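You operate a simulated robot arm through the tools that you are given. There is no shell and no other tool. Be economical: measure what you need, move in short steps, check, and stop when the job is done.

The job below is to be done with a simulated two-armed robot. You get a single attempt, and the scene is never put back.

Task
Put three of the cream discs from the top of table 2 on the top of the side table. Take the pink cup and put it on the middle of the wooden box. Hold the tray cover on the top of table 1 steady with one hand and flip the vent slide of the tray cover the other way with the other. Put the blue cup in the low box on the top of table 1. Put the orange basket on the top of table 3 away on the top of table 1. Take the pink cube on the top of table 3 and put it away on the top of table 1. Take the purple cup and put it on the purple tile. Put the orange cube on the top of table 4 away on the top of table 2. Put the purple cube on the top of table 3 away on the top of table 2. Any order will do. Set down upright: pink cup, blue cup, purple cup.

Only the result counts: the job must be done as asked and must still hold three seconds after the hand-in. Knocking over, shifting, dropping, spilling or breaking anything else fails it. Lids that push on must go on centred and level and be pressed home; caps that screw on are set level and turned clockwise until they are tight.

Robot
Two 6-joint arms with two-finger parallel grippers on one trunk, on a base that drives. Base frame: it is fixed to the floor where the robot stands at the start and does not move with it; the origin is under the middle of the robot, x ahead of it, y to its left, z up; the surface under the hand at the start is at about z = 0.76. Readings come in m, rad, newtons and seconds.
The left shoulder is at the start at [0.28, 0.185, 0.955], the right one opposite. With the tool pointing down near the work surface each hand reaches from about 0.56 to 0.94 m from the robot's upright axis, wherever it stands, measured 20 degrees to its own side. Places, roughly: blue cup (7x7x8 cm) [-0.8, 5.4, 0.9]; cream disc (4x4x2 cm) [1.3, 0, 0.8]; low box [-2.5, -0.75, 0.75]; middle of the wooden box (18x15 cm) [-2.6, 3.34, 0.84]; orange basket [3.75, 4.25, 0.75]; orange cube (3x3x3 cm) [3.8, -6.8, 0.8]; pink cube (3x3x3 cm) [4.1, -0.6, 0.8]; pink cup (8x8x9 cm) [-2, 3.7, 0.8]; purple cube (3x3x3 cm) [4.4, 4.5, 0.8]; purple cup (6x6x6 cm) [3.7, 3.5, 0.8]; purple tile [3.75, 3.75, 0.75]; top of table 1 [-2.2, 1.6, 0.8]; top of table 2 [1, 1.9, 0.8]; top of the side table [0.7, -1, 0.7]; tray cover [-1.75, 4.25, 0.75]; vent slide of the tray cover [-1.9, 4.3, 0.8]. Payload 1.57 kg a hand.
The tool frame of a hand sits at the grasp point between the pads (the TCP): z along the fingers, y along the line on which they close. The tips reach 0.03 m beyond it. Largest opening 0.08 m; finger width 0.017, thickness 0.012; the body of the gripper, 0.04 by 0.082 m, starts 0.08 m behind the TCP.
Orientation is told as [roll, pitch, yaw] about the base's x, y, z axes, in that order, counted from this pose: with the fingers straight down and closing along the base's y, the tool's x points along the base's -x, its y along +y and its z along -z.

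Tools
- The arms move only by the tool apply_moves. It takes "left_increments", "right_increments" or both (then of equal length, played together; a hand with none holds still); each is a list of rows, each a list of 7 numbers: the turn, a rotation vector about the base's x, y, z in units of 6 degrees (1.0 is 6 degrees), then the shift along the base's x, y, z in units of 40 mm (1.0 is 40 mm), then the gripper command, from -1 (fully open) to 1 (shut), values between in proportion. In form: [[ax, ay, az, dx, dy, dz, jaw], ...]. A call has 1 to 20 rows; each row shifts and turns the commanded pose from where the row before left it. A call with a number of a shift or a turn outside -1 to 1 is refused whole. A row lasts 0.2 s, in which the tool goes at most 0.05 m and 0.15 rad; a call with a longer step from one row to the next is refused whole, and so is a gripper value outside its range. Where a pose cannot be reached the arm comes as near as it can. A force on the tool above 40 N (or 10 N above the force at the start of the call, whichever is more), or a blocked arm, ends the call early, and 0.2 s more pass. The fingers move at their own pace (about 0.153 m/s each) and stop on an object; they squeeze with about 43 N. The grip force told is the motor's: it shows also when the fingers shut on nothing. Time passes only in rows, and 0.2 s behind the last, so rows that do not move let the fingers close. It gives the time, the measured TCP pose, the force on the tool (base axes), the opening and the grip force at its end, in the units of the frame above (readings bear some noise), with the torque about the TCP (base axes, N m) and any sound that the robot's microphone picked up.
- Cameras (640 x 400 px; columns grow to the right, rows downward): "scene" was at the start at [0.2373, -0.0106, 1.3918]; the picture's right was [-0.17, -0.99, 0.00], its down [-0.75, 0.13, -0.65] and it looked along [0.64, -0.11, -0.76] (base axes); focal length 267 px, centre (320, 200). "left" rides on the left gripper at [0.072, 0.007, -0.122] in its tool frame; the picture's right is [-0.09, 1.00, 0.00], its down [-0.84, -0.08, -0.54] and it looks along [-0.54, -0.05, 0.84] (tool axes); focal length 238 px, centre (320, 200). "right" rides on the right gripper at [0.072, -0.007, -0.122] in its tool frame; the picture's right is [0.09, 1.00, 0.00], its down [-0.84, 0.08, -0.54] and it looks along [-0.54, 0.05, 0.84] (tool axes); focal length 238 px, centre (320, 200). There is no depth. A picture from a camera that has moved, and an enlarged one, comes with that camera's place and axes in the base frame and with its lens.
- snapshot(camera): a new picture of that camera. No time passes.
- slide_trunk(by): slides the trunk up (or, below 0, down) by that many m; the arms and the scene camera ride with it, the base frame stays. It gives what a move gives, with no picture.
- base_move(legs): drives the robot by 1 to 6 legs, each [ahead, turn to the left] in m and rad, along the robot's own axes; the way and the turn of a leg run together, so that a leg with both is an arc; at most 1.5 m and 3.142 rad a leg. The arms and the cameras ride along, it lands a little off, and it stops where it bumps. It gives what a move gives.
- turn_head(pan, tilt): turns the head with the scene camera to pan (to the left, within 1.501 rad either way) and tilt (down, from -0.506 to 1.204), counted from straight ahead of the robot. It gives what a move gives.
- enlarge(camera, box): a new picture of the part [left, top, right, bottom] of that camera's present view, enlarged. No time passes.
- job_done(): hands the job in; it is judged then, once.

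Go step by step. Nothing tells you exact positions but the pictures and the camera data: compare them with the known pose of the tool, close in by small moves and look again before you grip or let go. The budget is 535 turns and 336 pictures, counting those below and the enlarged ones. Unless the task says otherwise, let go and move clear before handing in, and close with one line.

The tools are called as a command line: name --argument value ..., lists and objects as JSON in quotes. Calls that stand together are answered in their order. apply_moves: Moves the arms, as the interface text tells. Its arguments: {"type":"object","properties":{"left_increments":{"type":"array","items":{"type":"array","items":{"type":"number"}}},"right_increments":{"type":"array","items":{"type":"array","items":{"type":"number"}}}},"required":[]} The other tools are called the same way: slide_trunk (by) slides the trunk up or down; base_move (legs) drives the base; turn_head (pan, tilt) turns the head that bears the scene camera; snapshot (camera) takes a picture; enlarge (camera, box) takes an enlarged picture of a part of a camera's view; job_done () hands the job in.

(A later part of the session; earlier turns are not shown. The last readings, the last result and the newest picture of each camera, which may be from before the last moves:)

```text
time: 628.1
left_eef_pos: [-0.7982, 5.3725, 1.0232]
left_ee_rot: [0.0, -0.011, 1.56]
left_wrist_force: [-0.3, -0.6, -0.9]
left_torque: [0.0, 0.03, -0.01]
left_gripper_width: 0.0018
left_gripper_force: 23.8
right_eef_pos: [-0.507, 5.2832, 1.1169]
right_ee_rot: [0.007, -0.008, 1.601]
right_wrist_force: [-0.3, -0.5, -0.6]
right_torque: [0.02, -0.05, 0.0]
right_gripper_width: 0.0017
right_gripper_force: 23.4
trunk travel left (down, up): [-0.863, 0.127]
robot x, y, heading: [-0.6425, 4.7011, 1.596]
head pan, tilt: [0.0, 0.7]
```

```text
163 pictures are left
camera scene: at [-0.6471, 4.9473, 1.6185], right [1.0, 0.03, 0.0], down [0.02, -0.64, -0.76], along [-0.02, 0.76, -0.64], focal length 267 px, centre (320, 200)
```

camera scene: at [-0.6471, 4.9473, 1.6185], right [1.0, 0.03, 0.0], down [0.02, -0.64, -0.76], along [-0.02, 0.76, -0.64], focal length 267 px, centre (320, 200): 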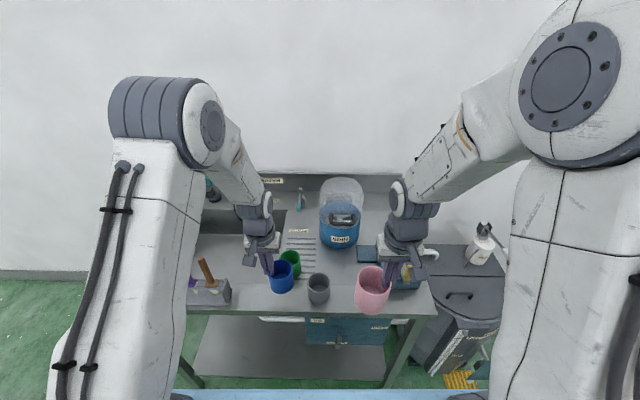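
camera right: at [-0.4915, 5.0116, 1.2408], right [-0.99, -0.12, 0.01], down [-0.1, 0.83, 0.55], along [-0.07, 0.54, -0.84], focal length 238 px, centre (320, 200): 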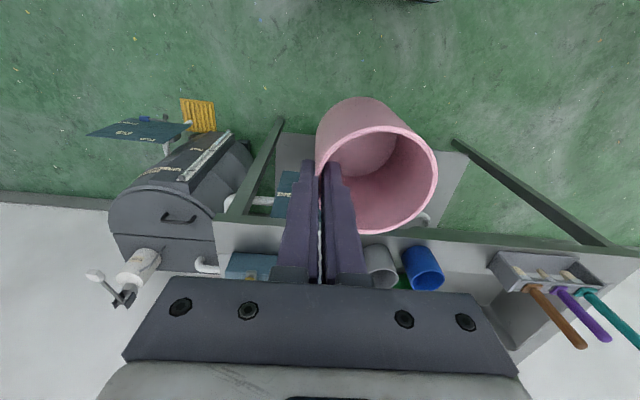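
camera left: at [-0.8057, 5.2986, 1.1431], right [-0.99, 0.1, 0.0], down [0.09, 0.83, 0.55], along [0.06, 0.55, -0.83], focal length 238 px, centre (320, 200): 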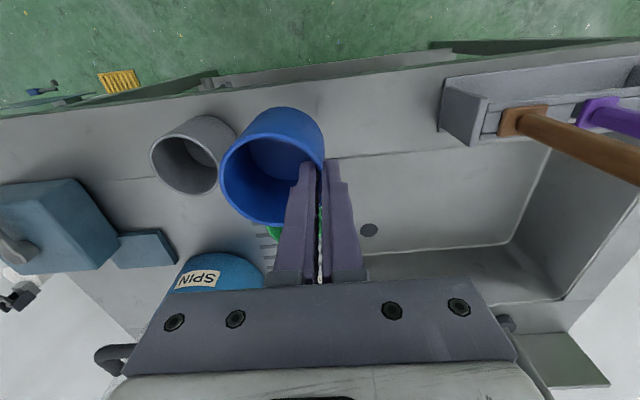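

The blue cup is held too. I raise it and drive around the north end of table 1, between the table corner and the sink bench, to its west side.

apply_moves --left_increments '[[0, 0, 0, 0, -0.3, 0.9, 1], [0, 0, 0, 0, -0.6, 0.7, 1], [0, 0, 0, 0, -0.9, 0.4, 1], [0, 0, 0, 0, -0.9, 0.2, 1]]'

base_move --legs '[[-0.25, 0], [0, 0.79], [0.7, 0], [0, 0.75]]'

turn_head --pan 0.0 --tilt 0.5

snapshot --camera "scene"

```text
time: 629.1
left_eef_pos: [-0.7967, 5.2616, 1.1113]
left_ee_rot: [0.0, -0.012, 1.556]
left_wrist_force: [-0.7, 0.1, 0.2]
left_torque: [0.0, 0.01, 0.01]
left_gripper_width: 0.002
left_gripper_force: 23.1
right_eef_pos: [-0.5064, 5.2833, 1.1175]
right_ee_rot: [0.008, -0.009, 1.601]
right_wrist_force: [-0.3, -0.8, -0.3]
right_torque: [0.0, -0.05, -0.01]
right_gripper_width: 0.0018
right_gripper_force: 23.0
trunk travel left (down, up): [-0.863, 0.127]
robot x, y, heading: [-0.6452, 4.7037, 1.597]
head pan, tilt: [0.0, 0.7]
```

```text
time: 638.4
left_eef_pos: [-1.7076, 4.7623, 1.1101]
left_ee_rot: [0.001, -0.012, 3.12]
left_wrist_force: [0.2, 0.2, -0.5]
left_torque: [-0.02, 0.03, -0.04]
left_gripper_width: 0.0017
left_gripper_force: 24.1
right_eef_pos: [-1.7258, 5.0535, 1.1185]
right_ee_rot: [0.007, -0.01, -3.119]
right_wrist_force: [0.4, -0.2, 0.3]
right_torque: [0.02, 0.01, -0.01]
right_gripper_width: 0.0017
right_gripper_force: 23.3
trunk travel left (down, up): [-0.863, 0.127]
robot x, y, heading: [-1.1443, 4.9141, -3.121]
head pan, tilt: [0.0, 0.7]
```

```text
time: 639.1
left_eef_pos: [-1.7062, 4.762, 1.1095]
left_ee_rot: [0.001, -0.012, 3.122]
left_wrist_force: [0.1, -0.3, -0.1]
left_torque: [-0.03, -0.03, 0.01]
left_gripper_width: 0.0022
left_gripper_force: 22.9
right_eef_pos: [-1.7264, 5.0522, 1.118]
right_ee_rot: [0.008, -0.009, -3.12]
right_wrist_force: [-0.7, -0.1, -1.2]
right_torque: [0.0, -0.04, -0.03]
right_gripper_width: 0.0019
right_gripper_force: 23.8
trunk travel left (down, up): [-0.863, 0.127]
robot x, y, heading: [-1.1438, 4.9112, -3.123]
head pan, tilt: [0.0, 0.499]
```

```text
162 pictures are left
camera scene: at [-1.3946, 4.9107, 1.6362], right [-0.02, 1.0, 0.0], down [0.48, 0.01, -0.88], along [-0.88, -0.02, -0.48], focal length 267 px, centre (320, 200)
```

scene: 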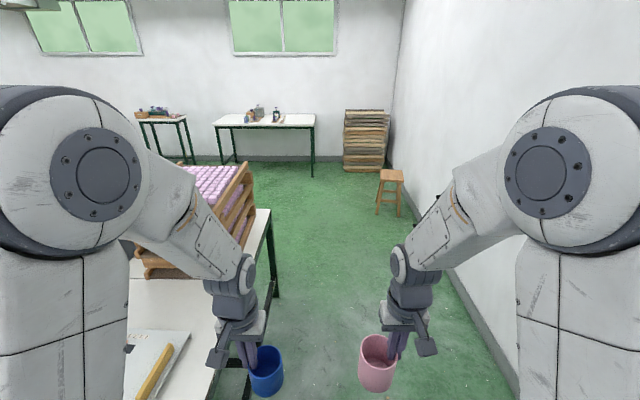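

base_move --legs '[[0, -0.07], [1.4, 0], [0.85, 0], [0, 1.62]]'

snapshot --camera "scene"

```text
time: 654.6
left_eef_pos: [-3.2494, 4.48, 1.1093]
left_ee_rot: [-0.001, -0.012, -1.624]
left_wrist_force: [-0.4, 0.8, -0.8]
left_torque: [-0.01, -0.03, -0.03]
left_gripper_width: 0.002
left_gripper_force: 24.2
right_eef_pos: [-3.5418, 4.4711, 1.1187]
right_ee_rot: [0.008, -0.008, -1.584]
right_wrist_force: [-0.5, 0.4, 0.0]
right_torque: [0.0, 0.02, -0.03]
right_gripper_width: 0.0021
right_gripper_force: 23.6
trunk travel left (down, up): [-0.863, 0.127]
robot x, y, heading: [-3.3812, 5.0439, -1.582]
head pan, tilt: [0.0, 0.499]
```

```text
161 pictures are left
camera scene: at [-3.3845, 4.7986, 1.6362], right [-1.0, 0.01, 0.0], down [0.01, 0.48, -0.88], along [-0.01, -0.88, -0.48], focal length 267 px, centre (320, 200)
```

scene: 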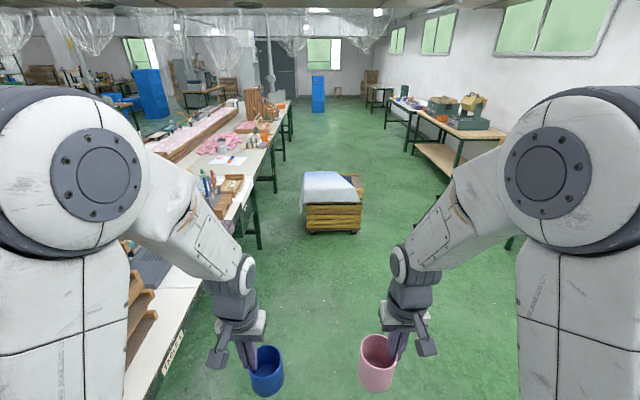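

base_move --legs '[[1.4, 0], [0.28, 0], [0, 1.58]]'

turn_head --pan 0.0 --tilt 0.8

snapshot --camera "scene"

```text
time: 666.9
left_eef_pos: [-2.8571, 3.4829, 1.1103]
left_ee_rot: [0.003, -0.012, -0.079]
left_wrist_force: [0.0, 0.1, 0.0]
left_torque: [-0.01, 0.02, 0.01]
left_gripper_width: 0.0019
left_gripper_force: 23.5
right_eef_pos: [-2.8563, 3.1921, 1.119]
right_ee_rot: [0.006, -0.008, -0.035]
right_wrist_force: [-0.7, 0.9, -0.2]
right_torque: [0.01, 0.0, 0.0]
right_gripper_width: 0.002
right_gripper_force: 23.5
trunk travel left (down, up): [-0.863, 0.127]
robot x, y, heading: [-3.4272, 3.3684, -0.042]
head pan, tilt: [0.0, 0.499]
```

```text
time: 667.7
left_eef_pos: [-2.8568, 3.4829, 1.1098]
left_ee_rot: [0.001, -0.013, -0.077]
left_wrist_force: [-0.7, 0.5, -0.6]
left_torque: [0.0, 0.01, 0.01]
left_gripper_width: 0.0018
left_gripper_force: 23.7
right_eef_pos: [-2.8557, 3.1924, 1.1179]
right_ee_rot: [0.008, -0.009, -0.034]
right_wrist_force: [-0.5, -0.1, -0.8]
right_torque: [0.01, 0.0, 0.0]
right_gripper_width: 0.002
right_gripper_force: 23.7
trunk travel left (down, up): [-0.863, 0.127]
robot x, y, heading: [-3.4287, 3.3636, -0.04]
head pan, tilt: [0.0, 0.799]
```

```text
160 pictures are left
camera scene: at [-3.1864, 3.3579, 1.6103], right [-0.04, -1.0, 0.0], down [-0.72, 0.03, -0.7], along [0.7, -0.03, -0.72], focal length 267 px, centre (320, 200)
```

scene: 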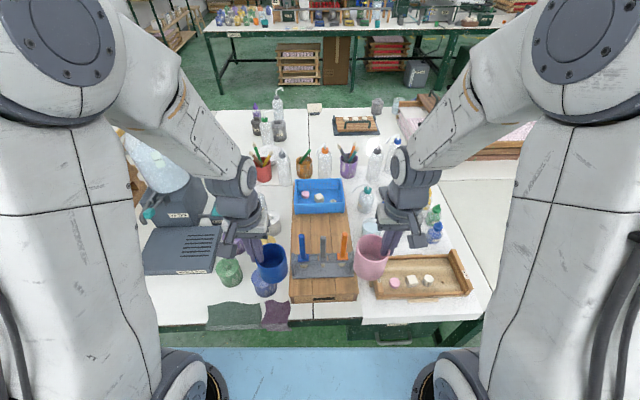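

The clear middle of the wooden box is around (-2.595,3.335). I raise the trunk, turn the right tool 90° so that the cup sits on its near side, and move closer.

slide_trunk --by 0.12

base_move --legs '[[0.2, 0]]'

apply_moves --right_increments '[[0, 0, 1, 0.3, 0.3, 0, 1], [0, 0, 1, 0.3, 0.3, 0, 1], [0, 0, 1, 0.3, 0.3, 0, 1], [0, 0, 1, 0.3, 0.3, 0, 1], [0, 0, 1, 0.3, 0.3, 0, 1], [0, 0, 1, 0.3, 0.3, 0, 1], [0, 0, 1, 0.3, 0.3, 0, 1], [0, 0, 1, 0, 0.3, 0, 1], [0, 0, 1, 0, 0.3, 0, 1], [0, 0, 1, 0, 0.3, 0, 1], [0, 0, 1, 0, 0.3, 0, 1], [0, 0, 1, 0, 0.3, 0, 1], [0, 0, 1, 0, 0, 0, 1], [0, 0, 1, 0, 0, 0, 1], [0, 0, 1, 0, 0, 0, 1], [0, 0, 0.3, 0, 0, 0, 1]]' --left_increments '[[0, 0, 0, 0, 0.5, 0, 1], [0, 0, 0, 0, 0.5, 0, 1], [0, 0, 0, 0, 0.5, 0, 1], [0, 0, 0, 0, 0.5, 0, 1], [0, 0, 0, 0, 0.5, 0, 1], [0, 0, 0, 0, 0.5, 0, 1], [0, 0, 0, 0, 0.5, 0, 1], [0, 0, 0, 0, 0, 0, 1], [0, 0, 0, 0, 0, 0, 1], [0, 0, 0, 0, 0, 0, 1], [0, 0, 0, 0, 0, 0, 1], [0, 0, 0, 0, 0, 0, 1], [0, 0, 0, 0, 0, 0, 1], [0, 0, 0, 0, 0, 0, 1], [0, 0, 0, 0, 0, 0, 1], [0, 0, 0, 0, 0, 0, 1]]'

turn_head --pan 0.0 --tilt 1.0

snapshot --camera "scene"

snapshot --camera "right"

```text
time: 669.2
left_eef_pos: [-2.8571, 3.4826, 1.2303]
left_ee_rot: [-0.001, -0.012, -0.079]
left_wrist_force: [0.7, -0.1, -0.8]
left_torque: [0.06, -0.01, -0.01]
left_gripper_width: 0.0019
left_gripper_force: 23.6
right_eef_pos: [-2.8558, 3.1929, 1.2386]
right_ee_rot: [0.008, -0.009, -0.035]
right_wrist_force: [0.0, 0.6, -0.8]
right_torque: [-0.05, -0.02, 0.0]
right_gripper_width: 0.0019
right_gripper_force: 23.3
trunk travel left (down, up): [-0.983, 0.007]
robot x, y, heading: [-3.4276, 3.3635, -0.04]
head pan, tilt: [0.0, 0.799]
```

```text
time: 670.9
left_eef_pos: [-2.6535, 3.4759, 1.2294]
left_ee_rot: [0.0, -0.012, -0.077]
left_wrist_force: [0.9, 0.4, -1.0]
left_torque: [0.01, 0.0, 0.01]
left_gripper_width: 0.002
left_gripper_force: 23.5
right_eef_pos: [-2.6535, 3.1849, 1.2385]
right_ee_rot: [0.007, -0.01, -0.033]
right_wrist_force: [-0.8, -0.4, -1.2]
right_torque: [-0.02, 0.04, -0.02]
right_gripper_width: 0.002
right_gripper_force: 23.7
trunk travel left (down, up): [-0.983, 0.007]
robot x, y, heading: [-3.2282, 3.3559, -0.039]
head pan, tilt: [0.0, 0.799]
```

```text
time: 674.2
left_eef_pos: [-2.6544, 3.6169, 1.2308]
left_ee_rot: [-0.001, -0.012, -0.078]
left_wrist_force: [0.0, 0.3, -0.1]
left_torque: [0.03, 0.01, -0.02]
left_gripper_width: 0.0017
left_gripper_force: 23.7
right_eef_pos: [-2.5686, 3.3301, 1.2384]
right_ee_rot: [0.008, -0.011, 1.57]
right_wrist_force: [0.1, -0.7, -0.9]
right_torque: [0.0, -0.03, 0.02]
right_gripper_width: 0.0018
right_gripper_force: 23.5
trunk travel left (down, up): [-0.983, 0.007]
robot x, y, heading: [-3.2248, 3.3582, -0.039]
head pan, tilt: [0.0, 0.799]
```

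```text
time: 675.0
left_eef_pos: [-2.6542, 3.6156, 1.2314]
left_ee_rot: [-0.001, -0.012, -0.076]
left_wrist_force: [0.6, -1.2, -1.2]
left_torque: [0.01, 0.0, 0.03]
left_gripper_width: 0.002
left_gripper_force: 23.9
right_eef_pos: [-2.5686, 3.329, 1.2374]
right_ee_rot: [0.006, -0.007, 1.568]
right_wrist_force: [-0.1, 0.6, -0.3]
right_torque: [0.01, 0.01, 0.0]
right_gripper_width: 0.0019
right_gripper_force: 23.7
trunk travel left (down, up): [-0.983, 0.007]
robot x, y, heading: [-3.2249, 3.3589, -0.034]
head pan, tilt: [0.0, 1.0]
```

```text
159 pictures are left
camera scene: at [-2.9943, 3.3511, 1.7152], right [-0.04, -1.0, 0.0], down [-0.84, 0.03, -0.54], along [0.54, -0.02, -0.84], focal length 267 px, centre (320, 200)
```

scene: 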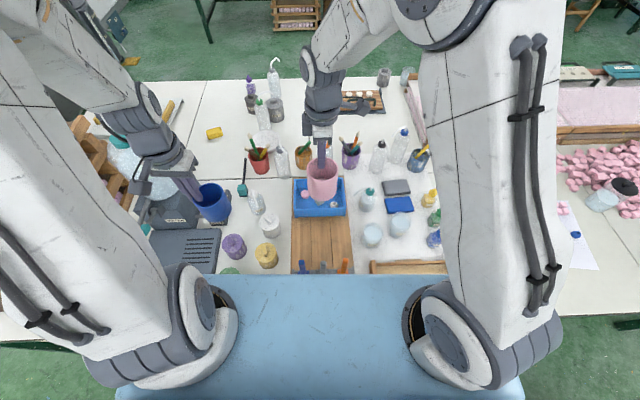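

```text
158 pictures are left
camera right: at [-2.5613, 3.2572, 1.361], right [-1.0, -0.09, 0.01], down [-0.07, 0.83, 0.55], along [-0.05, 0.55, -0.84], focal length 238 px, centre (320, 200)
```

right: 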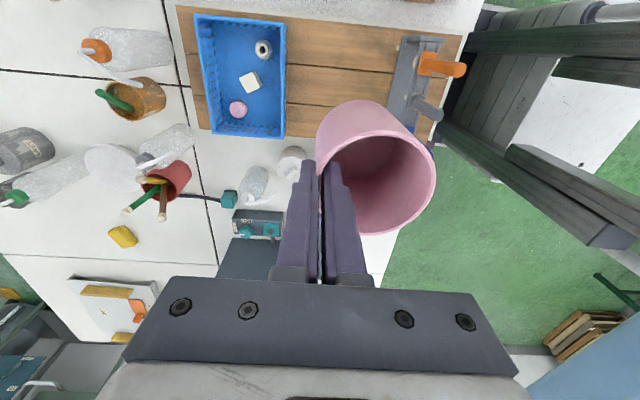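

apply_moves --right_increments '[[0, 0, 0, 0.1, 0.05, -1, 1], [0, 0, 0, 0, 0, -1, 1], [0, 0, 0, 0, 0, -1, 1], [0, 0, 0, 0, 0, -1, 1], [0, 0, 0, 0, 0, -1, 1], [0, 0, 0, 0, 0, -1, 1]]'

snapshot --camera "right"

snapshot --camera "scene"

```text
time: 676.4
left_eef_pos: [-2.6548, 3.6168, 1.2311]
left_ee_rot: [0.0, -0.012, -0.076]
left_wrist_force: [-0.6, -0.3, -0.3]
left_torque: [0.04, 0.0, -0.01]
left_gripper_width: 0.0018
left_gripper_force: 23.4
right_eef_pos: [-2.5672, 3.3311, 0.9981]
right_ee_rot: [0.007, -0.01, 1.569]
right_wrist_force: [0.0, 0.7, -1.5]
right_torque: [-0.01, -0.01, -0.01]
right_gripper_width: 0.0019
right_gripper_force: 24.0
trunk travel left (down, up): [-0.983, 0.007]
robot x, y, heading: [-3.2273, 3.357, -0.038]
head pan, tilt: [0.0, 1.0]
```

```text
157 pictures are left
camera right: at [-2.559, 3.2584, 1.1201], right [-1.0, -0.09, 0.01], down [-0.07, 0.83, 0.55], along [-0.06, 0.55, -0.84], focal length 238 px, centre (320, 200)
```

right: 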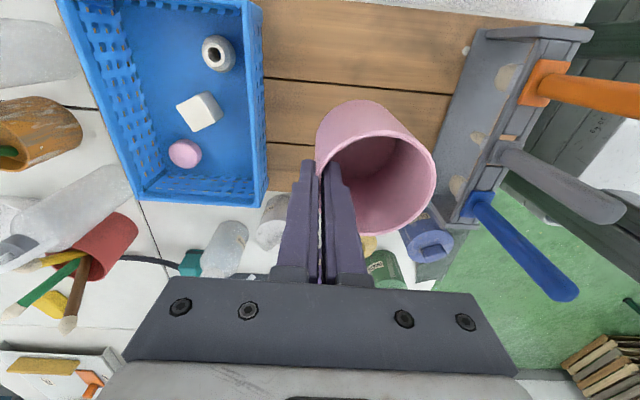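

```text
156 pictures are left
camera scene: at [-2.9944, 3.3511, 1.7152], right [-0.04, -1.0, 0.0], down [-0.84, 0.03, -0.54], along [0.54, -0.02, -0.84], focal length 267 px, centre (320, 200)
```

scene: 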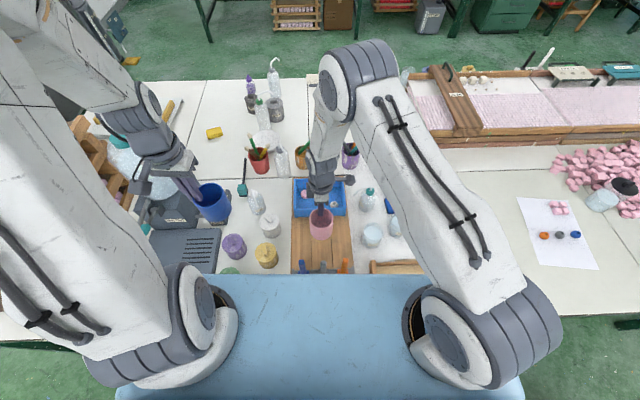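

apply_moves --right_increments '[[0, 0, 0, 0.05, 0, -0.7, 1], [0, 0, 0, 0, 0, -0.6, 1], [0, 0, 0, 0, 0, -0.15, 1], [0, 0, 0, 0, 0, -0.1, 1], [0, 0, 0, 0, 0, 0, 1]]'

snapshot --camera "right"

```text
time: 677.6
left_eef_pos: [-2.6547, 3.617, 1.2316]
left_ee_rot: [0.0, -0.012, -0.078]
left_wrist_force: [0.3, 0.1, -0.3]
left_torque: [0.04, -0.03, -0.02]
left_gripper_width: 0.0019
left_gripper_force: 23.9
right_eef_pos: [-2.5618, 3.3315, 0.9362]
right_ee_rot: [0.006, -0.008, 1.569]
right_wrist_force: [-0.6, -0.1, -1.3]
right_torque: [0.0, -0.03, -0.02]
right_gripper_width: 0.0021
right_gripper_force: 23.5
trunk travel left (down, up): [-0.983, 0.007]
robot x, y, heading: [-3.2231, 3.356, -0.033]
head pan, tilt: [0.0, 1.0]
```

```text
155 pictures are left
camera right: at [-2.555, 3.2587, 1.0589], right [-1.0, -0.09, 0.01], down [-0.07, 0.83, 0.55], along [-0.05, 0.55, -0.84], focal length 238 px, centre (320, 200)
```

right: 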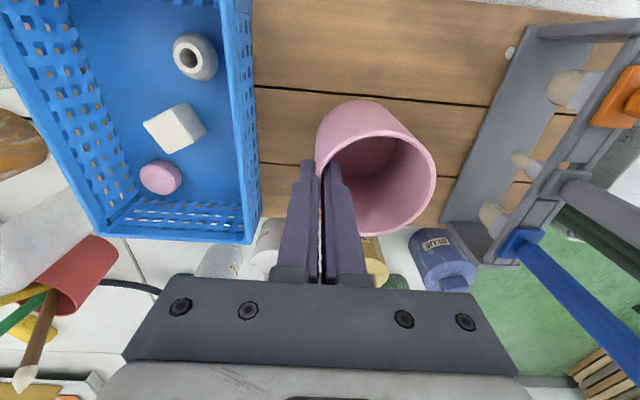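

apply_moves --right_increments '[[0, 0, 0, 0, 0, -0.08, 1], [0, 0, 0, 0, 0, -0.08, 1], [0, 0, 0, 0, 0, 0, 1]]'

```text
time: 678.4
left_eef_pos: [-2.6552, 3.6158, 1.2305]
left_ee_rot: [0.002, -0.013, -0.076]
left_wrist_force: [0.1, -0.3, -1.3]
left_torque: [0.0, -0.01, 0.02]
left_gripper_width: 0.0017
left_gripper_force: 23.3
right_eef_pos: [-2.5623, 3.3314, 0.9299]
right_ee_rot: [0.008, -0.008, 1.569]
right_wrist_force: [-0.6, -0.6, 0.1]
right_torque: [0.0, -0.04, 0.03]
right_gripper_width: 0.0019
right_gripper_force: 23.7
trunk travel left (down, up): [-0.983, 0.007]
robot x, y, heading: [-3.2242, 3.3569, -0.039]
head pan, tilt: [0.0, 1.0]
```

apply_moves --right_increments '[[0, 0, 0, 0, 0, -0.06, 1], [0, 0, 0, 0, 0, -0.06, 1], [0, 0, 0, 0, 0, 0, 1]]'

```text
time: 679.2
left_eef_pos: [-2.6545, 3.6161, 1.2313]
left_ee_rot: [-0.001, -0.011, -0.077]
left_wrist_force: [0.2, 0.3, -1.1]
left_torque: [0.01, -0.02, -0.02]
left_gripper_width: 0.002
left_gripper_force: 24.2
right_eef_pos: [-2.5622, 3.3305, 0.9254]
right_ee_rot: [0.007, -0.009, 1.568]
right_wrist_force: [-0.9, 0.1, -0.4]
right_torque: [0.01, -0.02, -0.03]
right_gripper_width: 0.0018
right_gripper_force: 23.6
trunk travel left (down, up): [-0.983, 0.007]
robot x, y, heading: [-3.2239, 3.3561, -0.042]
head pan, tilt: [0.0, 1.0]
```

apply_moves --right_increments '[[0, 0, 0, 0, 0, -0.05, 1], [0, 0, 0, 0, 0, -0.05, 1], [0, 0, 0, 0, 0, 0, 1]]'

```text
time: 680.0
left_eef_pos: [-2.6541, 3.6173, 1.2308]
left_ee_rot: [0.002, -0.013, -0.077]
left_wrist_force: [0.2, 0.2, -1.0]
left_torque: [0.03, 0.0, 0.01]
left_gripper_width: 0.0017
left_gripper_force: 23.5
right_eef_pos: [-2.562, 3.3306, 0.9214]
right_ee_rot: [0.008, -0.008, 1.569]
right_wrist_force: [0.1, 1.0, -0.3]
right_torque: [0.0, -0.03, -0.01]
right_gripper_width: 0.0021
right_gripper_force: 23.6
trunk travel left (down, up): [-0.983, 0.007]
robot x, y, heading: [-3.2244, 3.3573, -0.037]
head pan, tilt: [0.0, 1.0]
```

apply_moves --right_increments '[[0, 0, 0, 0, 0, -0.06, 1], [0, 0, 0, 0, 0, -0.06, 1], [0, 0, 0, 0, 0, -0.06, 1], [0, 0, 0, 0, 0, 0, 1]]'

snapshot --camera "right"

```text
time: 681.0
left_eef_pos: [-2.6567, 3.6167, 1.2315]
left_ee_rot: [0.002, -0.014, -0.077]
left_wrist_force: [0.6, 0.3, -0.7]
left_torque: [0.03, 0.05, 0.01]
left_gripper_width: 0.002
left_gripper_force: 23.2
right_eef_pos: [-2.5618, 3.3323, 0.9138]
right_ee_rot: [0.007, -0.008, 1.568]
right_wrist_force: [-0.7, -0.6, 17.6]
right_torque: [0.02, 0.11, 0.01]
right_gripper_width: 0.0022
right_gripper_force: 23.7
trunk travel left (down, up): [-0.983, 0.007]
robot x, y, heading: [-3.2272, 3.3561, -0.037]
head pan, tilt: [0.0, 1.0]
```

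```text
154 pictures are left
camera right: at [-2.5554, 3.259, 1.0372], right [-1.0, -0.09, 0.0], down [-0.07, 0.83, 0.55], along [-0.05, 0.55, -0.84], focal length 238 px, centre (320, 200)
```

right: 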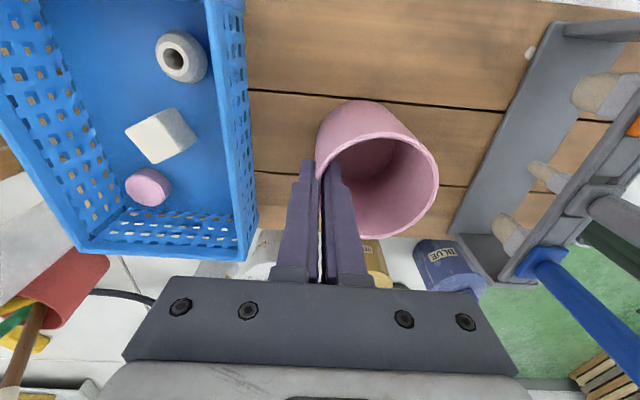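

Contact with the box top. I ease up 2 mm, open the fingers and lift straight out.

apply_moves --right_increments '[[0, 0, 0, 0, 0, 0.05, 1], [0, 0, 0, 0, 0, 0, 0.7], [0, 0, 0, 0, 0, 0, 0.4], [0, 0, 0, 0, 0, 0, 0.3], [0, 0, 0, 0, 0, 0.5, 0.3], [0, 0, 0, 0, 0, 0.8, 0.3], [0, 0, 0, 0, 0, 1, 0.3], [0, 0, 0, 0, 0, 1, 0.3], [0, 0, 0, 0, 0, 1, 0.3], [0, 0, 0, 0, 0, 1, 0.3], [0, 0, 0, 0, 0, 1, 0.3]]'

snapshot --camera "right"

snapshot --camera "scene"

```text
time: 683.4
left_eef_pos: [-2.6549, 3.6155, 1.2309]
left_ee_rot: [-0.002, -0.012, -0.077]
left_wrist_force: [-0.4, -0.1, -1.0]
left_torque: [0.01, 0.01, -0.01]
left_gripper_width: 0.0019
left_gripper_force: 23.5
right_eef_pos: [-2.5613, 3.3305, 1.1684]
right_ee_rot: [0.008, -0.009, 1.57]
right_wrist_force: [-0.3, 0.0, 0.2]
right_torque: [0.01, 0.01, -0.03]
right_gripper_width: 0.0279
right_gripper_force: 0.1
trunk travel left (down, up): [-0.983, 0.007]
robot x, y, heading: [-3.2265, 3.3548, -0.035]
head pan, tilt: [0.0, 1.0]
```

```text
153 pictures are left
camera right: at [-2.5548, 3.2587, 1.2913], right [-1.0, -0.09, 0.01], down [-0.07, 0.83, 0.55], along [-0.06, 0.55, -0.84], focal length 238 px, centre (320, 200)
```

right: 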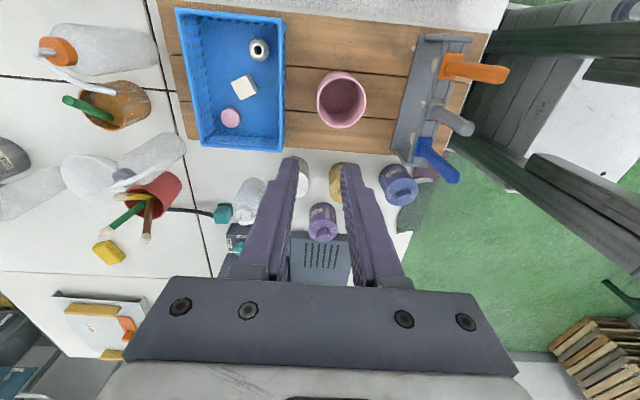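

```text
152 pictures are left
camera scene: at [-2.9945, 3.3511, 1.7151], right [-0.04, -1.0, 0.0], down [-0.84, 0.03, -0.54], along [0.54, -0.02, -0.84], focal length 267 px, centre (320, 200)
```

scene: 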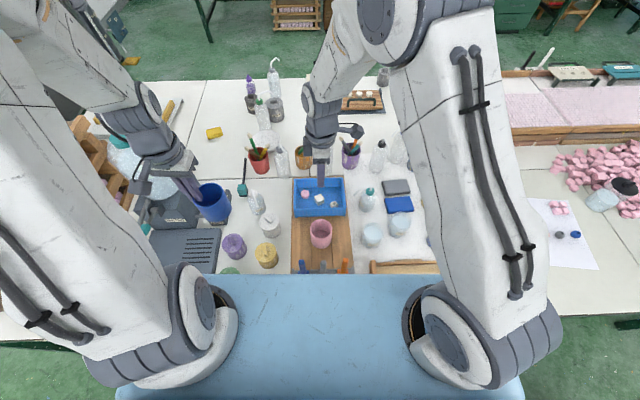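

The pink cup stands upright in the middle of the wooden box. I straighten the right hand, back off and look south along the west aisle.

apply_moves --right_increments '[[0, 0, -1, -0.3, -0.3, 0.5, -0.5], [0, 0, -1, -0.3, -0.3, 0.5, -0.5], [0, 0, -1, -0.3, -0.3, 0, -0.5], [0, 0, -1, 0, -0.3, 0, -0.5], [0, 0, -1, 0, -0.3, 0, -0.5], [0, 0, -1, 0, -0.3, 0, -0.5], [0, 0, -1, 0, -0.3, 0, -0.5], [0, 0, -1, 0, -0.3, 0, -0.5], [0, 0, -1, 0, -0.3, 0, -0.5], [0, 0, -1, 0, -0.3, 0, -0.5], [0, 0, -1, 0, -0.3, 0, -0.5], [0, 0, -1, 0, -0.3, 0, -0.5], [0, 0, -1, 0, 0, 0, -0.5], [0, 0, -1, 0, 0, 0, -0.5], [0, 0, -1, 0, 0, 0, -0.5], [0, 0, -0.3, 0, 0, 0, -0.5]]'

base_move --legs '[[-0.35, 0], [0, -1.9]]'

turn_head --pan 0.2 --tilt 0.5

snapshot --camera "scene"

```text
time: 686.8
left_eef_pos: [-2.6564, 3.6168, 1.2302]
left_ee_rot: [-0.001, -0.013, -0.077]
left_wrist_force: [0.2, 0.6, -0.9]
left_torque: [0.01, 0.01, 0.02]
left_gripper_width: 0.0019
left_gripper_force: 23.3
right_eef_pos: [-2.5995, 3.1863, 1.2067]
right_ee_rot: [0.007, -0.008, -0.034]
right_wrist_force: [-0.2, 0.3, -0.1]
right_torque: [-0.04, -0.03, -0.01]
right_gripper_width: 0.0601
right_gripper_force: 0.2
trunk travel left (down, up): [-0.983, 0.007]
robot x, y, heading: [-3.2225, 3.361, -0.037]
head pan, tilt: [0.0, 1.0]
```

```text
time: 693.7
left_eef_pos: [-3.5331, 2.7452, 1.2305]
left_ee_rot: [0.001, -0.012, -2.011]
left_wrist_force: [-0.1, 0.2, -1.0]
left_torque: [0.02, -0.03, -0.02]
left_gripper_width: 0.0019
left_gripper_force: 23.6
right_eef_pos: [-3.955, 2.8446, 1.2073]
right_ee_rot: [0.006, -0.008, -1.968]
right_wrist_force: [-1.0, 0.1, -0.2]
right_torque: [0.0, 0.0, 0.0]
right_gripper_width: 0.06
right_gripper_force: 0.0
trunk travel left (down, up): [-0.983, 0.007]
robot x, y, heading: [-3.5776, 3.373, -1.972]
head pan, tilt: [0.0, 1.0]
```

```text
time: 694.6
left_eef_pos: [-3.5327, 2.7447, 1.2297]
left_ee_rot: [-0.001, -0.012, -2.012]
left_wrist_force: [0.9, -0.9, -0.5]
left_torque: [0.02, -0.02, 0.02]
left_gripper_width: 0.0018
left_gripper_force: 23.4
right_eef_pos: [-3.9542, 2.8445, 1.2074]
right_ee_rot: [0.006, -0.011, -1.968]
right_wrist_force: [-0.2, -0.1, -0.7]
right_torque: [0.01, -0.02, 0.0]
right_gripper_width: 0.0599
right_gripper_force: 0.1
trunk travel left (down, up): [-0.983, 0.007]
robot x, y, heading: [-3.5735, 3.3752, -1.971]
head pan, tilt: [0.201, 0.499]
```

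```text
151 pictures are left
camera scene: at [-3.6524, 3.1356, 1.7562], right [-0.98, 0.2, 0.0], down [0.09, 0.47, -0.88], along [-0.17, -0.86, -0.48], focal length 267 px, centre (320, 200)
```

scene: 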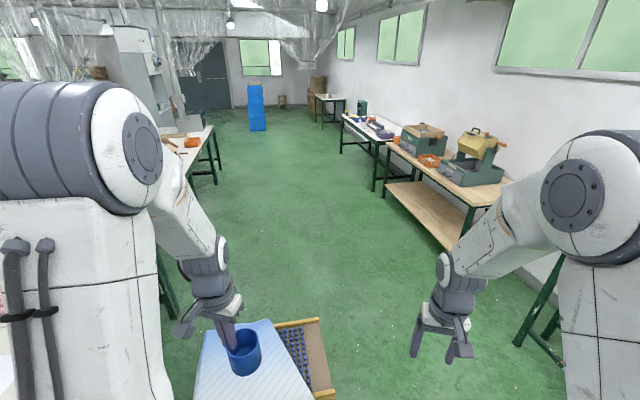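

base_move --legs '[[0, -0.53], [1.08, 0], [0, 0.93], [1.5, 0], [1.4, 0]]'

turn_head --pan 0.6 --tilt 0.5

snapshot --camera "scene"

```text
time: 717.5
left_eef_pos: [-4.1969, -0.7281, 1.2305]
left_ee_rot: [0.001, -0.012, -1.616]
left_wrist_force: [0.1, 0.4, -1.1]
left_torque: [0.0, -0.03, -0.02]
left_gripper_width: 0.002
left_gripper_force: 23.6
right_eef_pos: [-4.6254, -0.7984, 1.2071]
right_ee_rot: [0.007, -0.01, -1.572]
right_wrist_force: [-0.6, 0.3, -0.1]
right_torque: [0.0, -0.03, 0.0]
right_gripper_width: 0.0599
right_gripper_force: 0.1
trunk travel left (down, up): [-0.983, 0.007]
robot x, y, heading: [-4.4742, -0.1657, -1.57]
head pan, tilt: [0.201, 0.499]
```

```text
time: 718.4
left_eef_pos: [-4.1974, -0.7283, 1.2309]
left_ee_rot: [-0.001, -0.012, -1.617]
left_wrist_force: [-1.5, -0.1, -0.7]
left_torque: [0.01, -0.03, 0.02]
left_gripper_width: 0.0017
left_gripper_force: 23.2
right_eef_pos: [-4.6252, -0.7974, 1.2064]
right_ee_rot: [0.006, -0.009, -1.572]
right_wrist_force: [-0.1, 0.6, -0.3]
right_torque: [0.01, -0.02, 0.03]
right_gripper_width: 0.0599
right_gripper_force: 0.2
trunk travel left (down, up): [-0.983, 0.007]
robot x, y, heading: [-4.4775, -0.1644, -1.575]
head pan, tilt: [0.6, 0.499]
```

```text
150 pictures are left
camera scene: at [-4.4236, -0.3995, 1.7562], right [-0.83, -0.56, 0.0], down [-0.27, 0.4, -0.88], along [0.49, -0.73, -0.48], focal length 267 px, centre (320, 200)
```

scene: 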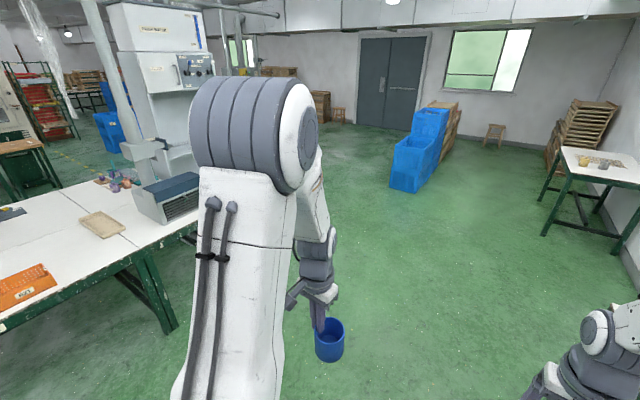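

The low box is the shallow wooden tray at about (-2.5,-0.75) on table 1. I drive up to it from the west.

base_move --legs '[[0, 1.24], [1.25, 0], [0, 0.33]]'

turn_head --pan 0.0 --tilt 0.8

snapshot --camera "scene"

```text
time: 728.9
left_eef_pos: [-2.7268, -0.2964, 1.231]
left_ee_rot: [0.0, -0.013, -0.034]
left_wrist_force: [0.5, -0.4, -0.3]
left_torque: [0.03, 0.0, -0.02]
left_gripper_width: 0.0018
left_gripper_force: 23.6
right_eef_pos: [-2.6513, -0.7226, 1.2074]
right_ee_rot: [0.008, -0.008, 0.011]
right_wrist_force: [0.1, -0.1, 0.2]
right_torque: [0.0, 0.0, 0.01]
right_gripper_width: 0.0599
right_gripper_force: 0.1
trunk travel left (down, up): [-0.983, 0.007]
robot x, y, heading: [-3.2853, -0.5783, 0.011]
head pan, tilt: [0.6, 0.499]
```

```text
time: 729.9
left_eef_pos: [-2.7277, -0.2965, 1.2332]
left_ee_rot: [0.0, -0.012, -0.032]
left_wrist_force: [-0.6, 0.3, -0.5]
left_torque: [0.06, 0.0, -0.02]
left_gripper_width: 0.0019
left_gripper_force: 23.4
right_eef_pos: [-2.6525, -0.7222, 1.2077]
right_ee_rot: [0.005, -0.01, 0.01]
right_wrist_force: [0.2, 0.7, -0.2]
right_torque: [-0.01, 0.01, 0.05]
right_gripper_width: 0.06
right_gripper_force: 0.0
trunk travel left (down, up): [-0.983, 0.007]
robot x, y, heading: [-3.2862, -0.5785, 0.006]
head pan, tilt: [0.0, 0.799]
```

```text
149 pictures are left
camera scene: at [-3.0432, -0.576, 1.7303], right [0.01, -1.0, 0.0], down [-0.72, -0.01, -0.7], along [0.7, 0.01, -0.72], focal length 267 px, centre (320, 200)
```

scene: 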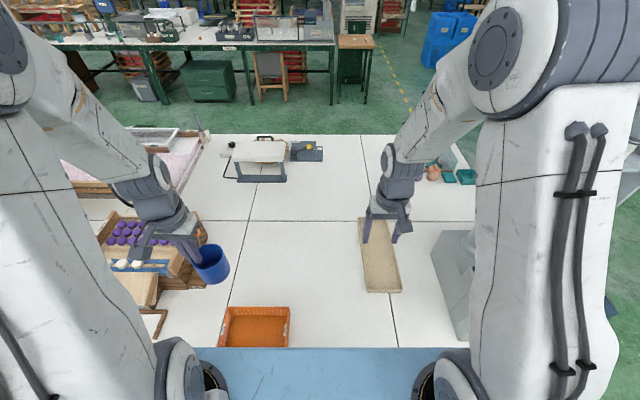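

The tray spans x -2.59 to -2.24, y -0.88 to -0.74. I move the right hand back and up, then shift the base south a little so the left hand can set the blue cup into it.

apply_moves --right_increments '[[0, 0, 0, -0.6, 0, 0.3, -0.5], [0, 0, 0, -0.6, 0, 0.3, -0.5], [0, 0, 0, -0.3, -0.3, 0.3, -0.5], [0, 0, 0, 0, -0.5, 0.3, -0.5]]'

base_move --legs '[[-0.15, 0], [0, -0.55], [0.3, 0], [0, 0.55]]'

snapshot --camera "scene"

```text
time: 730.9
left_eef_pos: [-2.7267, -0.2961, 1.2315]
left_ee_rot: [0.001, -0.013, -0.034]
left_wrist_force: [0.7, 0.7, -1.1]
left_torque: [0.04, -0.02, -0.04]
left_gripper_width: 0.0018
left_gripper_force: 23.8
right_eef_pos: [-2.7118, -0.7543, 1.2562]
right_ee_rot: [0.007, -0.008, 0.011]
right_wrist_force: [0.8, 0.0, -0.2]
right_torque: [-0.01, 0.0, 0.0]
right_gripper_width: 0.06
right_gripper_force: 0.1
trunk travel left (down, up): [-0.983, 0.007]
robot x, y, heading: [-3.2862, -0.5841, 0.012]
head pan, tilt: [0.0, 0.799]
```

```text
time: 735.3
left_eef_pos: [-2.5879, -0.7542, 1.2303]
left_ee_rot: [0.0, -0.01, -0.565]
left_wrist_force: [0.8, 0.2, -1.6]
left_torque: [0.06, 0.02, 0.02]
left_gripper_width: 0.0021
left_gripper_force: 23.9
right_eef_pos: [-2.8068, -1.1561, 1.255]
right_ee_rot: [0.007, -0.007, -0.521]
right_wrist_force: [0.5, -0.1, -0.5]
right_torque: [0.05, 0.06, -0.01]
right_gripper_width: 0.0599
right_gripper_force: 0.0
trunk travel left (down, up): [-0.983, 0.007]
robot x, y, heading: [-3.2148, -0.7151, -0.519]
head pan, tilt: [0.0, 0.799]
stopped in leg 3: the robot was blocked; the commanded pose is now the measured one
```

```text
148 pictures are left
camera scene: at [-3.004, -0.8356, 1.7301], right [-0.5, -0.87, 0.0], down [-0.62, 0.36, -0.7], along [0.6, -0.35, -0.72], focal length 267 px, centre (320, 200)
```

scene: 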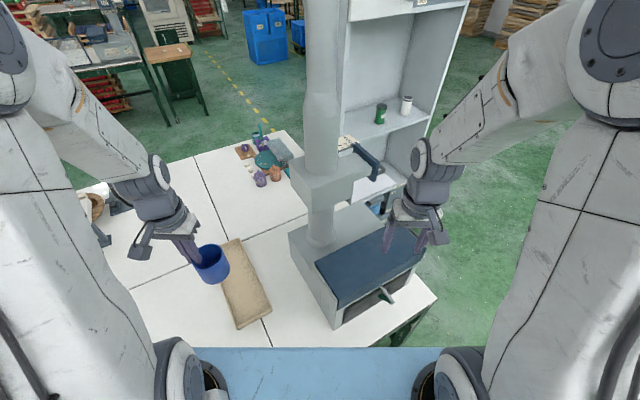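

The base touched the table edge while turned, but from here the left hand reaches the low box well. I move the blue cup over the tray (centre about (-2.48,-0.82)) and lower it.

apply_moves --left_increments '[[0, 0, 0, 0.78, -0.24, 0, 1], [0, 0, 0, 0.78, -0.24, 0, 1], [0, 0, 0, 0.78, -0.24, 0, 1], [0, 0, 0, 0.78, -0.24, 0, 1], [0, 0, 0, 0, 0, -1, 1], [0, 0, 0, 0, 0, -1, 1], [0, 0, 0, 0, 0, -1, 1], [0, 0, 0, 0, 0, -1, 1], [0, 0, 0, 0, 0, -1, 1], [0, 0, 0, 0, 0, -1, 1]]'

snapshot --camera "left"

snapshot --camera "scene"

```text
time: 737.5
left_eef_pos: [-2.4643, -0.7925, 0.9901]
left_ee_rot: [-0.001, -0.012, -0.565]
left_wrist_force: [-0.2, 0.1, -1.1]
left_torque: [-0.01, 0.01, 0.02]
left_gripper_width: 0.0019
left_gripper_force: 23.8
right_eef_pos: [-2.8086, -1.158, 1.2557]
right_ee_rot: [0.008, -0.007, -0.522]
right_wrist_force: [0.4, 0.1, -0.1]
right_torque: [-0.01, -0.01, 0.0]
right_gripper_width: 0.0603
right_gripper_force: 0.1
trunk travel left (down, up): [-0.983, 0.007]
robot x, y, heading: [-3.2192, -0.7175, -0.528]
head pan, tilt: [0.0, 0.799]
```

```text
147 pictures are left
camera left: at [-2.5231, -0.7486, 1.11], right [0.61, 0.79, 0.0], down [0.66, -0.51, 0.55], along [0.44, -0.34, -0.83], focal length 238 px, centre (320, 200)
```

left: 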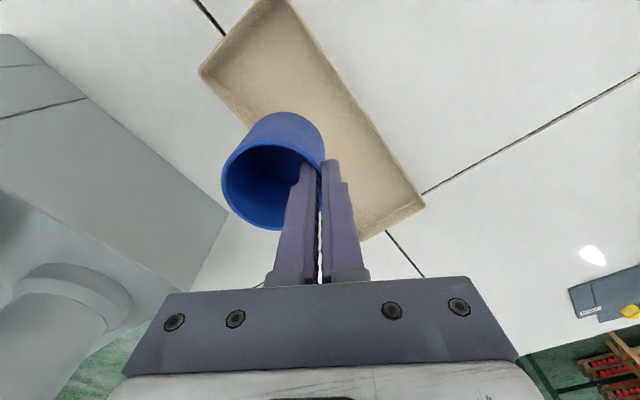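

```text
146 pictures are left
camera scene: at [-3.0053, -0.8348, 1.7303], right [-0.5, -0.87, 0.0], down [-0.62, 0.36, -0.7], along [0.6, -0.35, -0.72], focal length 267 px, centre (320, 200)
```

scene: 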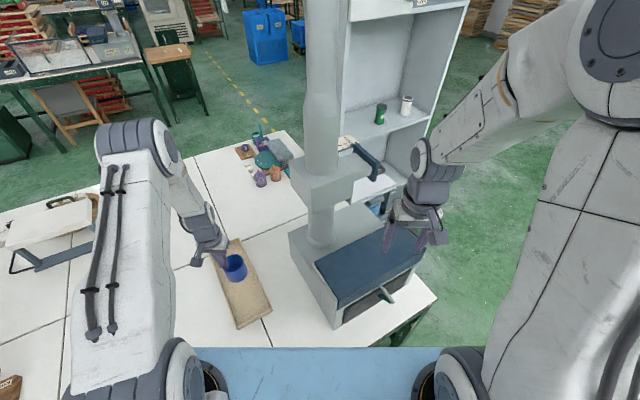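

apply_moves --left_increments '[[0, 0, 0, 0, 0.05, -1, 1], [0, 0, 0, 0, 0, -1, 1], [0, 0, 0, 0, 0, -1, 1], [0, 0, 0, 0, 0, -0.3, 1], [0, 0, 0, 0, 0, 0, 1]]'

snapshot --camera "left"

```text
time: 738.7
left_eef_pos: [-2.4654, -0.7912, 0.8555]
left_ee_rot: [0.0, -0.012, -0.563]
left_wrist_force: [-0.7, -0.1, 0.0]
left_torque: [0.04, -0.01, -0.02]
left_gripper_width: 0.0021
left_gripper_force: 23.9
right_eef_pos: [-2.8083, -1.1556, 1.2545]
right_ee_rot: [0.005, -0.006, -0.521]
right_wrist_force: [-0.3, -0.3, 0.0]
right_torque: [0.01, -0.02, 0.02]
right_gripper_width: 0.0601
right_gripper_force: 0.0
trunk travel left (down, up): [-0.983, 0.007]
robot x, y, heading: [-3.214, -0.7142, -0.523]
head pan, tilt: [0.0, 0.799]
```

```text
145 pictures are left
camera left: at [-2.5238, -0.7474, 0.9763], right [0.61, 0.79, 0.0], down [0.66, -0.51, 0.55], along [0.44, -0.34, -0.83], focal length 238 px, centre (320, 200)
```

left: 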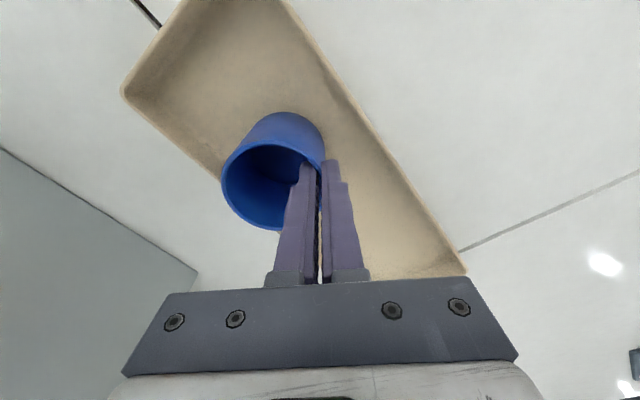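

apply_moves --left_increments '[[0, 0, 0, 0, 0, -0.08, 1], [0, 0, 0, 0, 0, -0.08, 1], [0, 0, 0, 0, 0, 0, 1]]'

```text
time: 739.5
left_eef_pos: [-2.464, -0.7902, 0.8514]
left_ee_rot: [-0.001, -0.011, -0.566]
left_wrist_force: [0.1, 0.6, -1.0]
left_torque: [0.01, -0.05, -0.02]
left_gripper_width: 0.0021
left_gripper_force: 23.8
right_eef_pos: [-2.8078, -1.156, 1.2553]
right_ee_rot: [0.007, -0.008, -0.522]
right_wrist_force: [-0.1, -0.3, -0.5]
right_torque: [-0.01, 0.03, -0.03]
right_gripper_width: 0.0599
right_gripper_force: 0.0
trunk travel left (down, up): [-0.983, 0.007]
robot x, y, heading: [-3.2158, -0.7153, -0.518]
head pan, tilt: [0.0, 0.799]
```

apply_moves --left_increments '[[0, 0, 0, 0, 0, -0.07, 1], [0, 0, 0, 0, 0, -0.07, 1], [0, 0, 0, 0, 0, -0.07, 1], [0, 0, 0, 0, 0, 0, 1]]'

```text
time: 740.5
left_eef_pos: [-2.4648, -0.7899, 0.8444]
left_ee_rot: [-0.001, -0.012, -0.566]
left_wrist_force: [-1.0, 2.0, 10.7]
left_torque: [0.1, 0.33, -0.01]
left_gripper_width: 0.002
left_gripper_force: 23.8
right_eef_pos: [-2.8085, -1.1564, 1.2558]
right_ee_rot: [0.005, -0.006, -0.521]
right_wrist_force: [0.7, -0.6, -0.2]
right_torque: [0.0, 0.02, -0.01]
right_gripper_width: 0.0602
right_gripper_force: 0.1
trunk travel left (down, up): [-0.983, 0.007]
robot x, y, heading: [-3.2134, -0.7158, -0.52]
head pan, tilt: [0.0, 0.799]
```

Contact at the tray floor. I ease off, open and lift.

apply_moves --left_increments '[[0, 0, 0, 0, 0, 0.04, 1], [0, 0, 0, 0, 0, 0, 0.7], [0, 0, 0, 0, 0, 0, 0.4], [0, 0, 0, 0, 0, 0, 0.3], [0, 0, 0, 0, 0, 0.5, 0.3], [0, 0, 0, 0, 0, 0.8, 0.3], [0, 0, 0, 0, 0, 1, 0.3], [0, 0, 0, 0, 0, 1, 0.3], [0, 0, 0, 0, 0, 1, 0.3], [0, 0, 0, 0, 0, 1, 0.3], [0, 0, 0, 0, 0, 1, 0.3]]'

snapshot --camera "left"

enlarge --camera "scene" --box '[180, 210, 320, 340]'

```text
time: 742.9
left_eef_pos: [-2.4645, -0.7915, 1.0985]
left_ee_rot: [0.001, -0.011, -0.565]
left_wrist_force: [-0.7, 0.3, 0.7]
left_torque: [-0.01, -0.04, -0.02]
left_gripper_width: 0.028
left_gripper_force: 0.1
right_eef_pos: [-2.8087, -1.1568, 1.2562]
right_ee_rot: [0.007, -0.007, -0.522]
right_wrist_force: [-0.2, -0.1, 0.8]
right_torque: [0.01, -0.02, -0.01]
right_gripper_width: 0.0601
right_gripper_force: 0.0
trunk travel left (down, up): [-0.983, 0.007]
robot x, y, heading: [-3.2123, -0.715, -0.523]
head pan, tilt: [0.0, 0.799]
```

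```text
144 pictures are left
camera left: at [-2.5227, -0.7484, 1.2172], right [0.61, 0.79, 0.0], down [0.66, -0.51, 0.55], along [0.44, -0.34, -0.83], focal length 238 px, centre (320, 200)
```

left: 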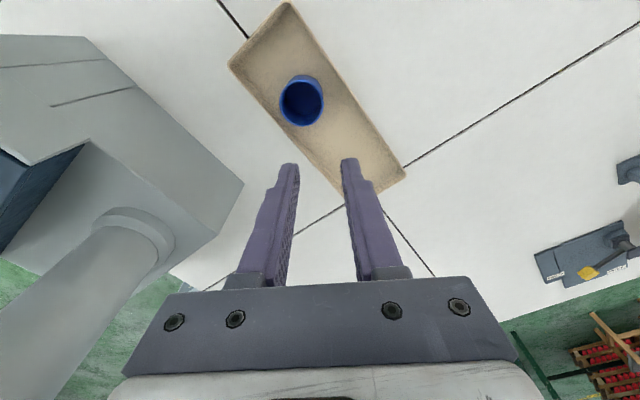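

```text
3.08 times, centred on (250, 275) of scene
camera zoom: at [-3.0055, -0.8348, 1.7303], right [-0.5, -0.87, 0.0], down [-0.62, 0.36, -0.7], along [0.6, -0.35, -0.72], focal length 822 px, centre (535, -31)
```

zoom: 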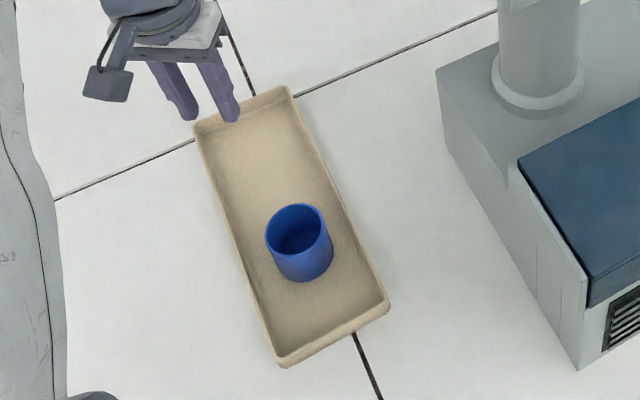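

The blue cup stands upright in the low box. The remaining items are on table 3's north part. I drive around the south end of table 1 first.

apply_moves --left_increments '[[0, 0, 0, -0.7, 0.4, 0.5, -0.5], [0, 0, 0, -0.7, 0.4, 0.5, -0.5], [0, 0, 0, -0.3, 0.2, 0.5, -0.5]]'

base_move --legs '[[-0.3, 0], [0, -1.15], [1.5, 0], [0.6, 0], [0, 1.73]]'

turn_head --pan 0.0 --tilt 0.4

snapshot --camera "scene"

```text
time: 743.7
left_eef_pos: [-2.5328, -0.752, 1.1595]
left_ee_rot: [-0.001, -0.013, -0.564]
left_wrist_force: [0.6, -0.6, -0.6]
left_torque: [0.01, 0.0, 0.02]
left_gripper_width: 0.06
left_gripper_force: 0.1
right_eef_pos: [-2.8085, -1.1568, 1.2562]
right_ee_rot: [0.007, -0.006, -0.521]
right_wrist_force: [-0.5, -0.6, 0.5]
right_torque: [-0.03, -0.03, 0.02]
right_gripper_width: 0.0599
right_gripper_force: 0.1
trunk travel left (down, up): [-0.983, 0.007]
robot x, y, heading: [-3.2175, -0.7189, -0.522]
head pan, tilt: [0.0, 0.799]
```

```text
time: 762.8
left_eef_pos: [-3.0461, -2.2965, 1.1585]
left_ee_rot: [0.002, -0.012, 0.064]
left_wrist_force: [-0.6, 0.4, 0.2]
left_torque: [-0.01, 0.0, 0.02]
left_gripper_width: 0.06
left_gripper_force: 0.0
right_eef_pos: [-3.0315, -2.7859, 1.2563]
right_ee_rot: [0.007, -0.008, 0.107]
right_wrist_force: [-0.8, 0.6, 0.1]
right_torque: [0.0, 0.03, -0.03]
right_gripper_width: 0.0601
right_gripper_force: 0.1
trunk travel left (down, up): [-0.983, 0.007]
robot x, y, heading: [-3.6228, -2.6695, 0.106]
head pan, tilt: [0.0, 0.799]
```

```text
time: 763.7
left_eef_pos: [-3.0457, -2.2962, 1.1564]
left_ee_rot: [0.0, -0.011, 0.062]
left_wrist_force: [0.3, -0.4, -0.4]
left_torque: [-0.01, -0.03, 0.01]
left_gripper_width: 0.0596
left_gripper_force: 0.1
right_eef_pos: [-3.0314, -2.7855, 1.2562]
right_ee_rot: [0.007, -0.006, 0.106]
right_wrist_force: [0.2, -0.5, 0.5]
right_torque: [-0.03, 0.02, -0.02]
right_gripper_width: 0.0598
right_gripper_force: 0.0
trunk travel left (down, up): [-0.983, 0.007]
robot x, y, heading: [-3.6191, -2.6704, 0.105]
head pan, tilt: [0.0, 0.4]
```

```text
142 pictures are left
camera scene: at [-3.3667, -2.6408, 1.7653], right [0.11, -0.99, 0.0], down [-0.39, -0.04, -0.92], along [0.92, 0.1, -0.39], focal length 267 px, centre (320, 200)
```

scene: 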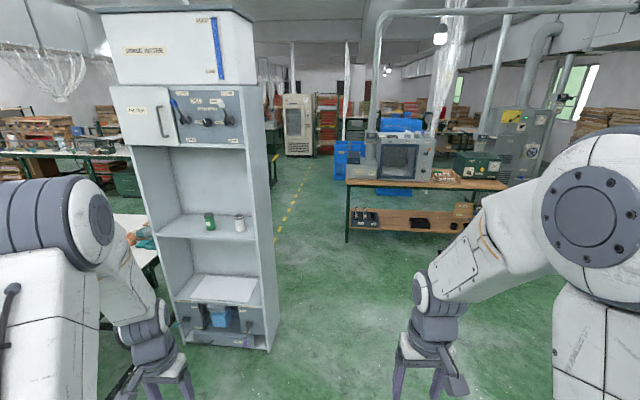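

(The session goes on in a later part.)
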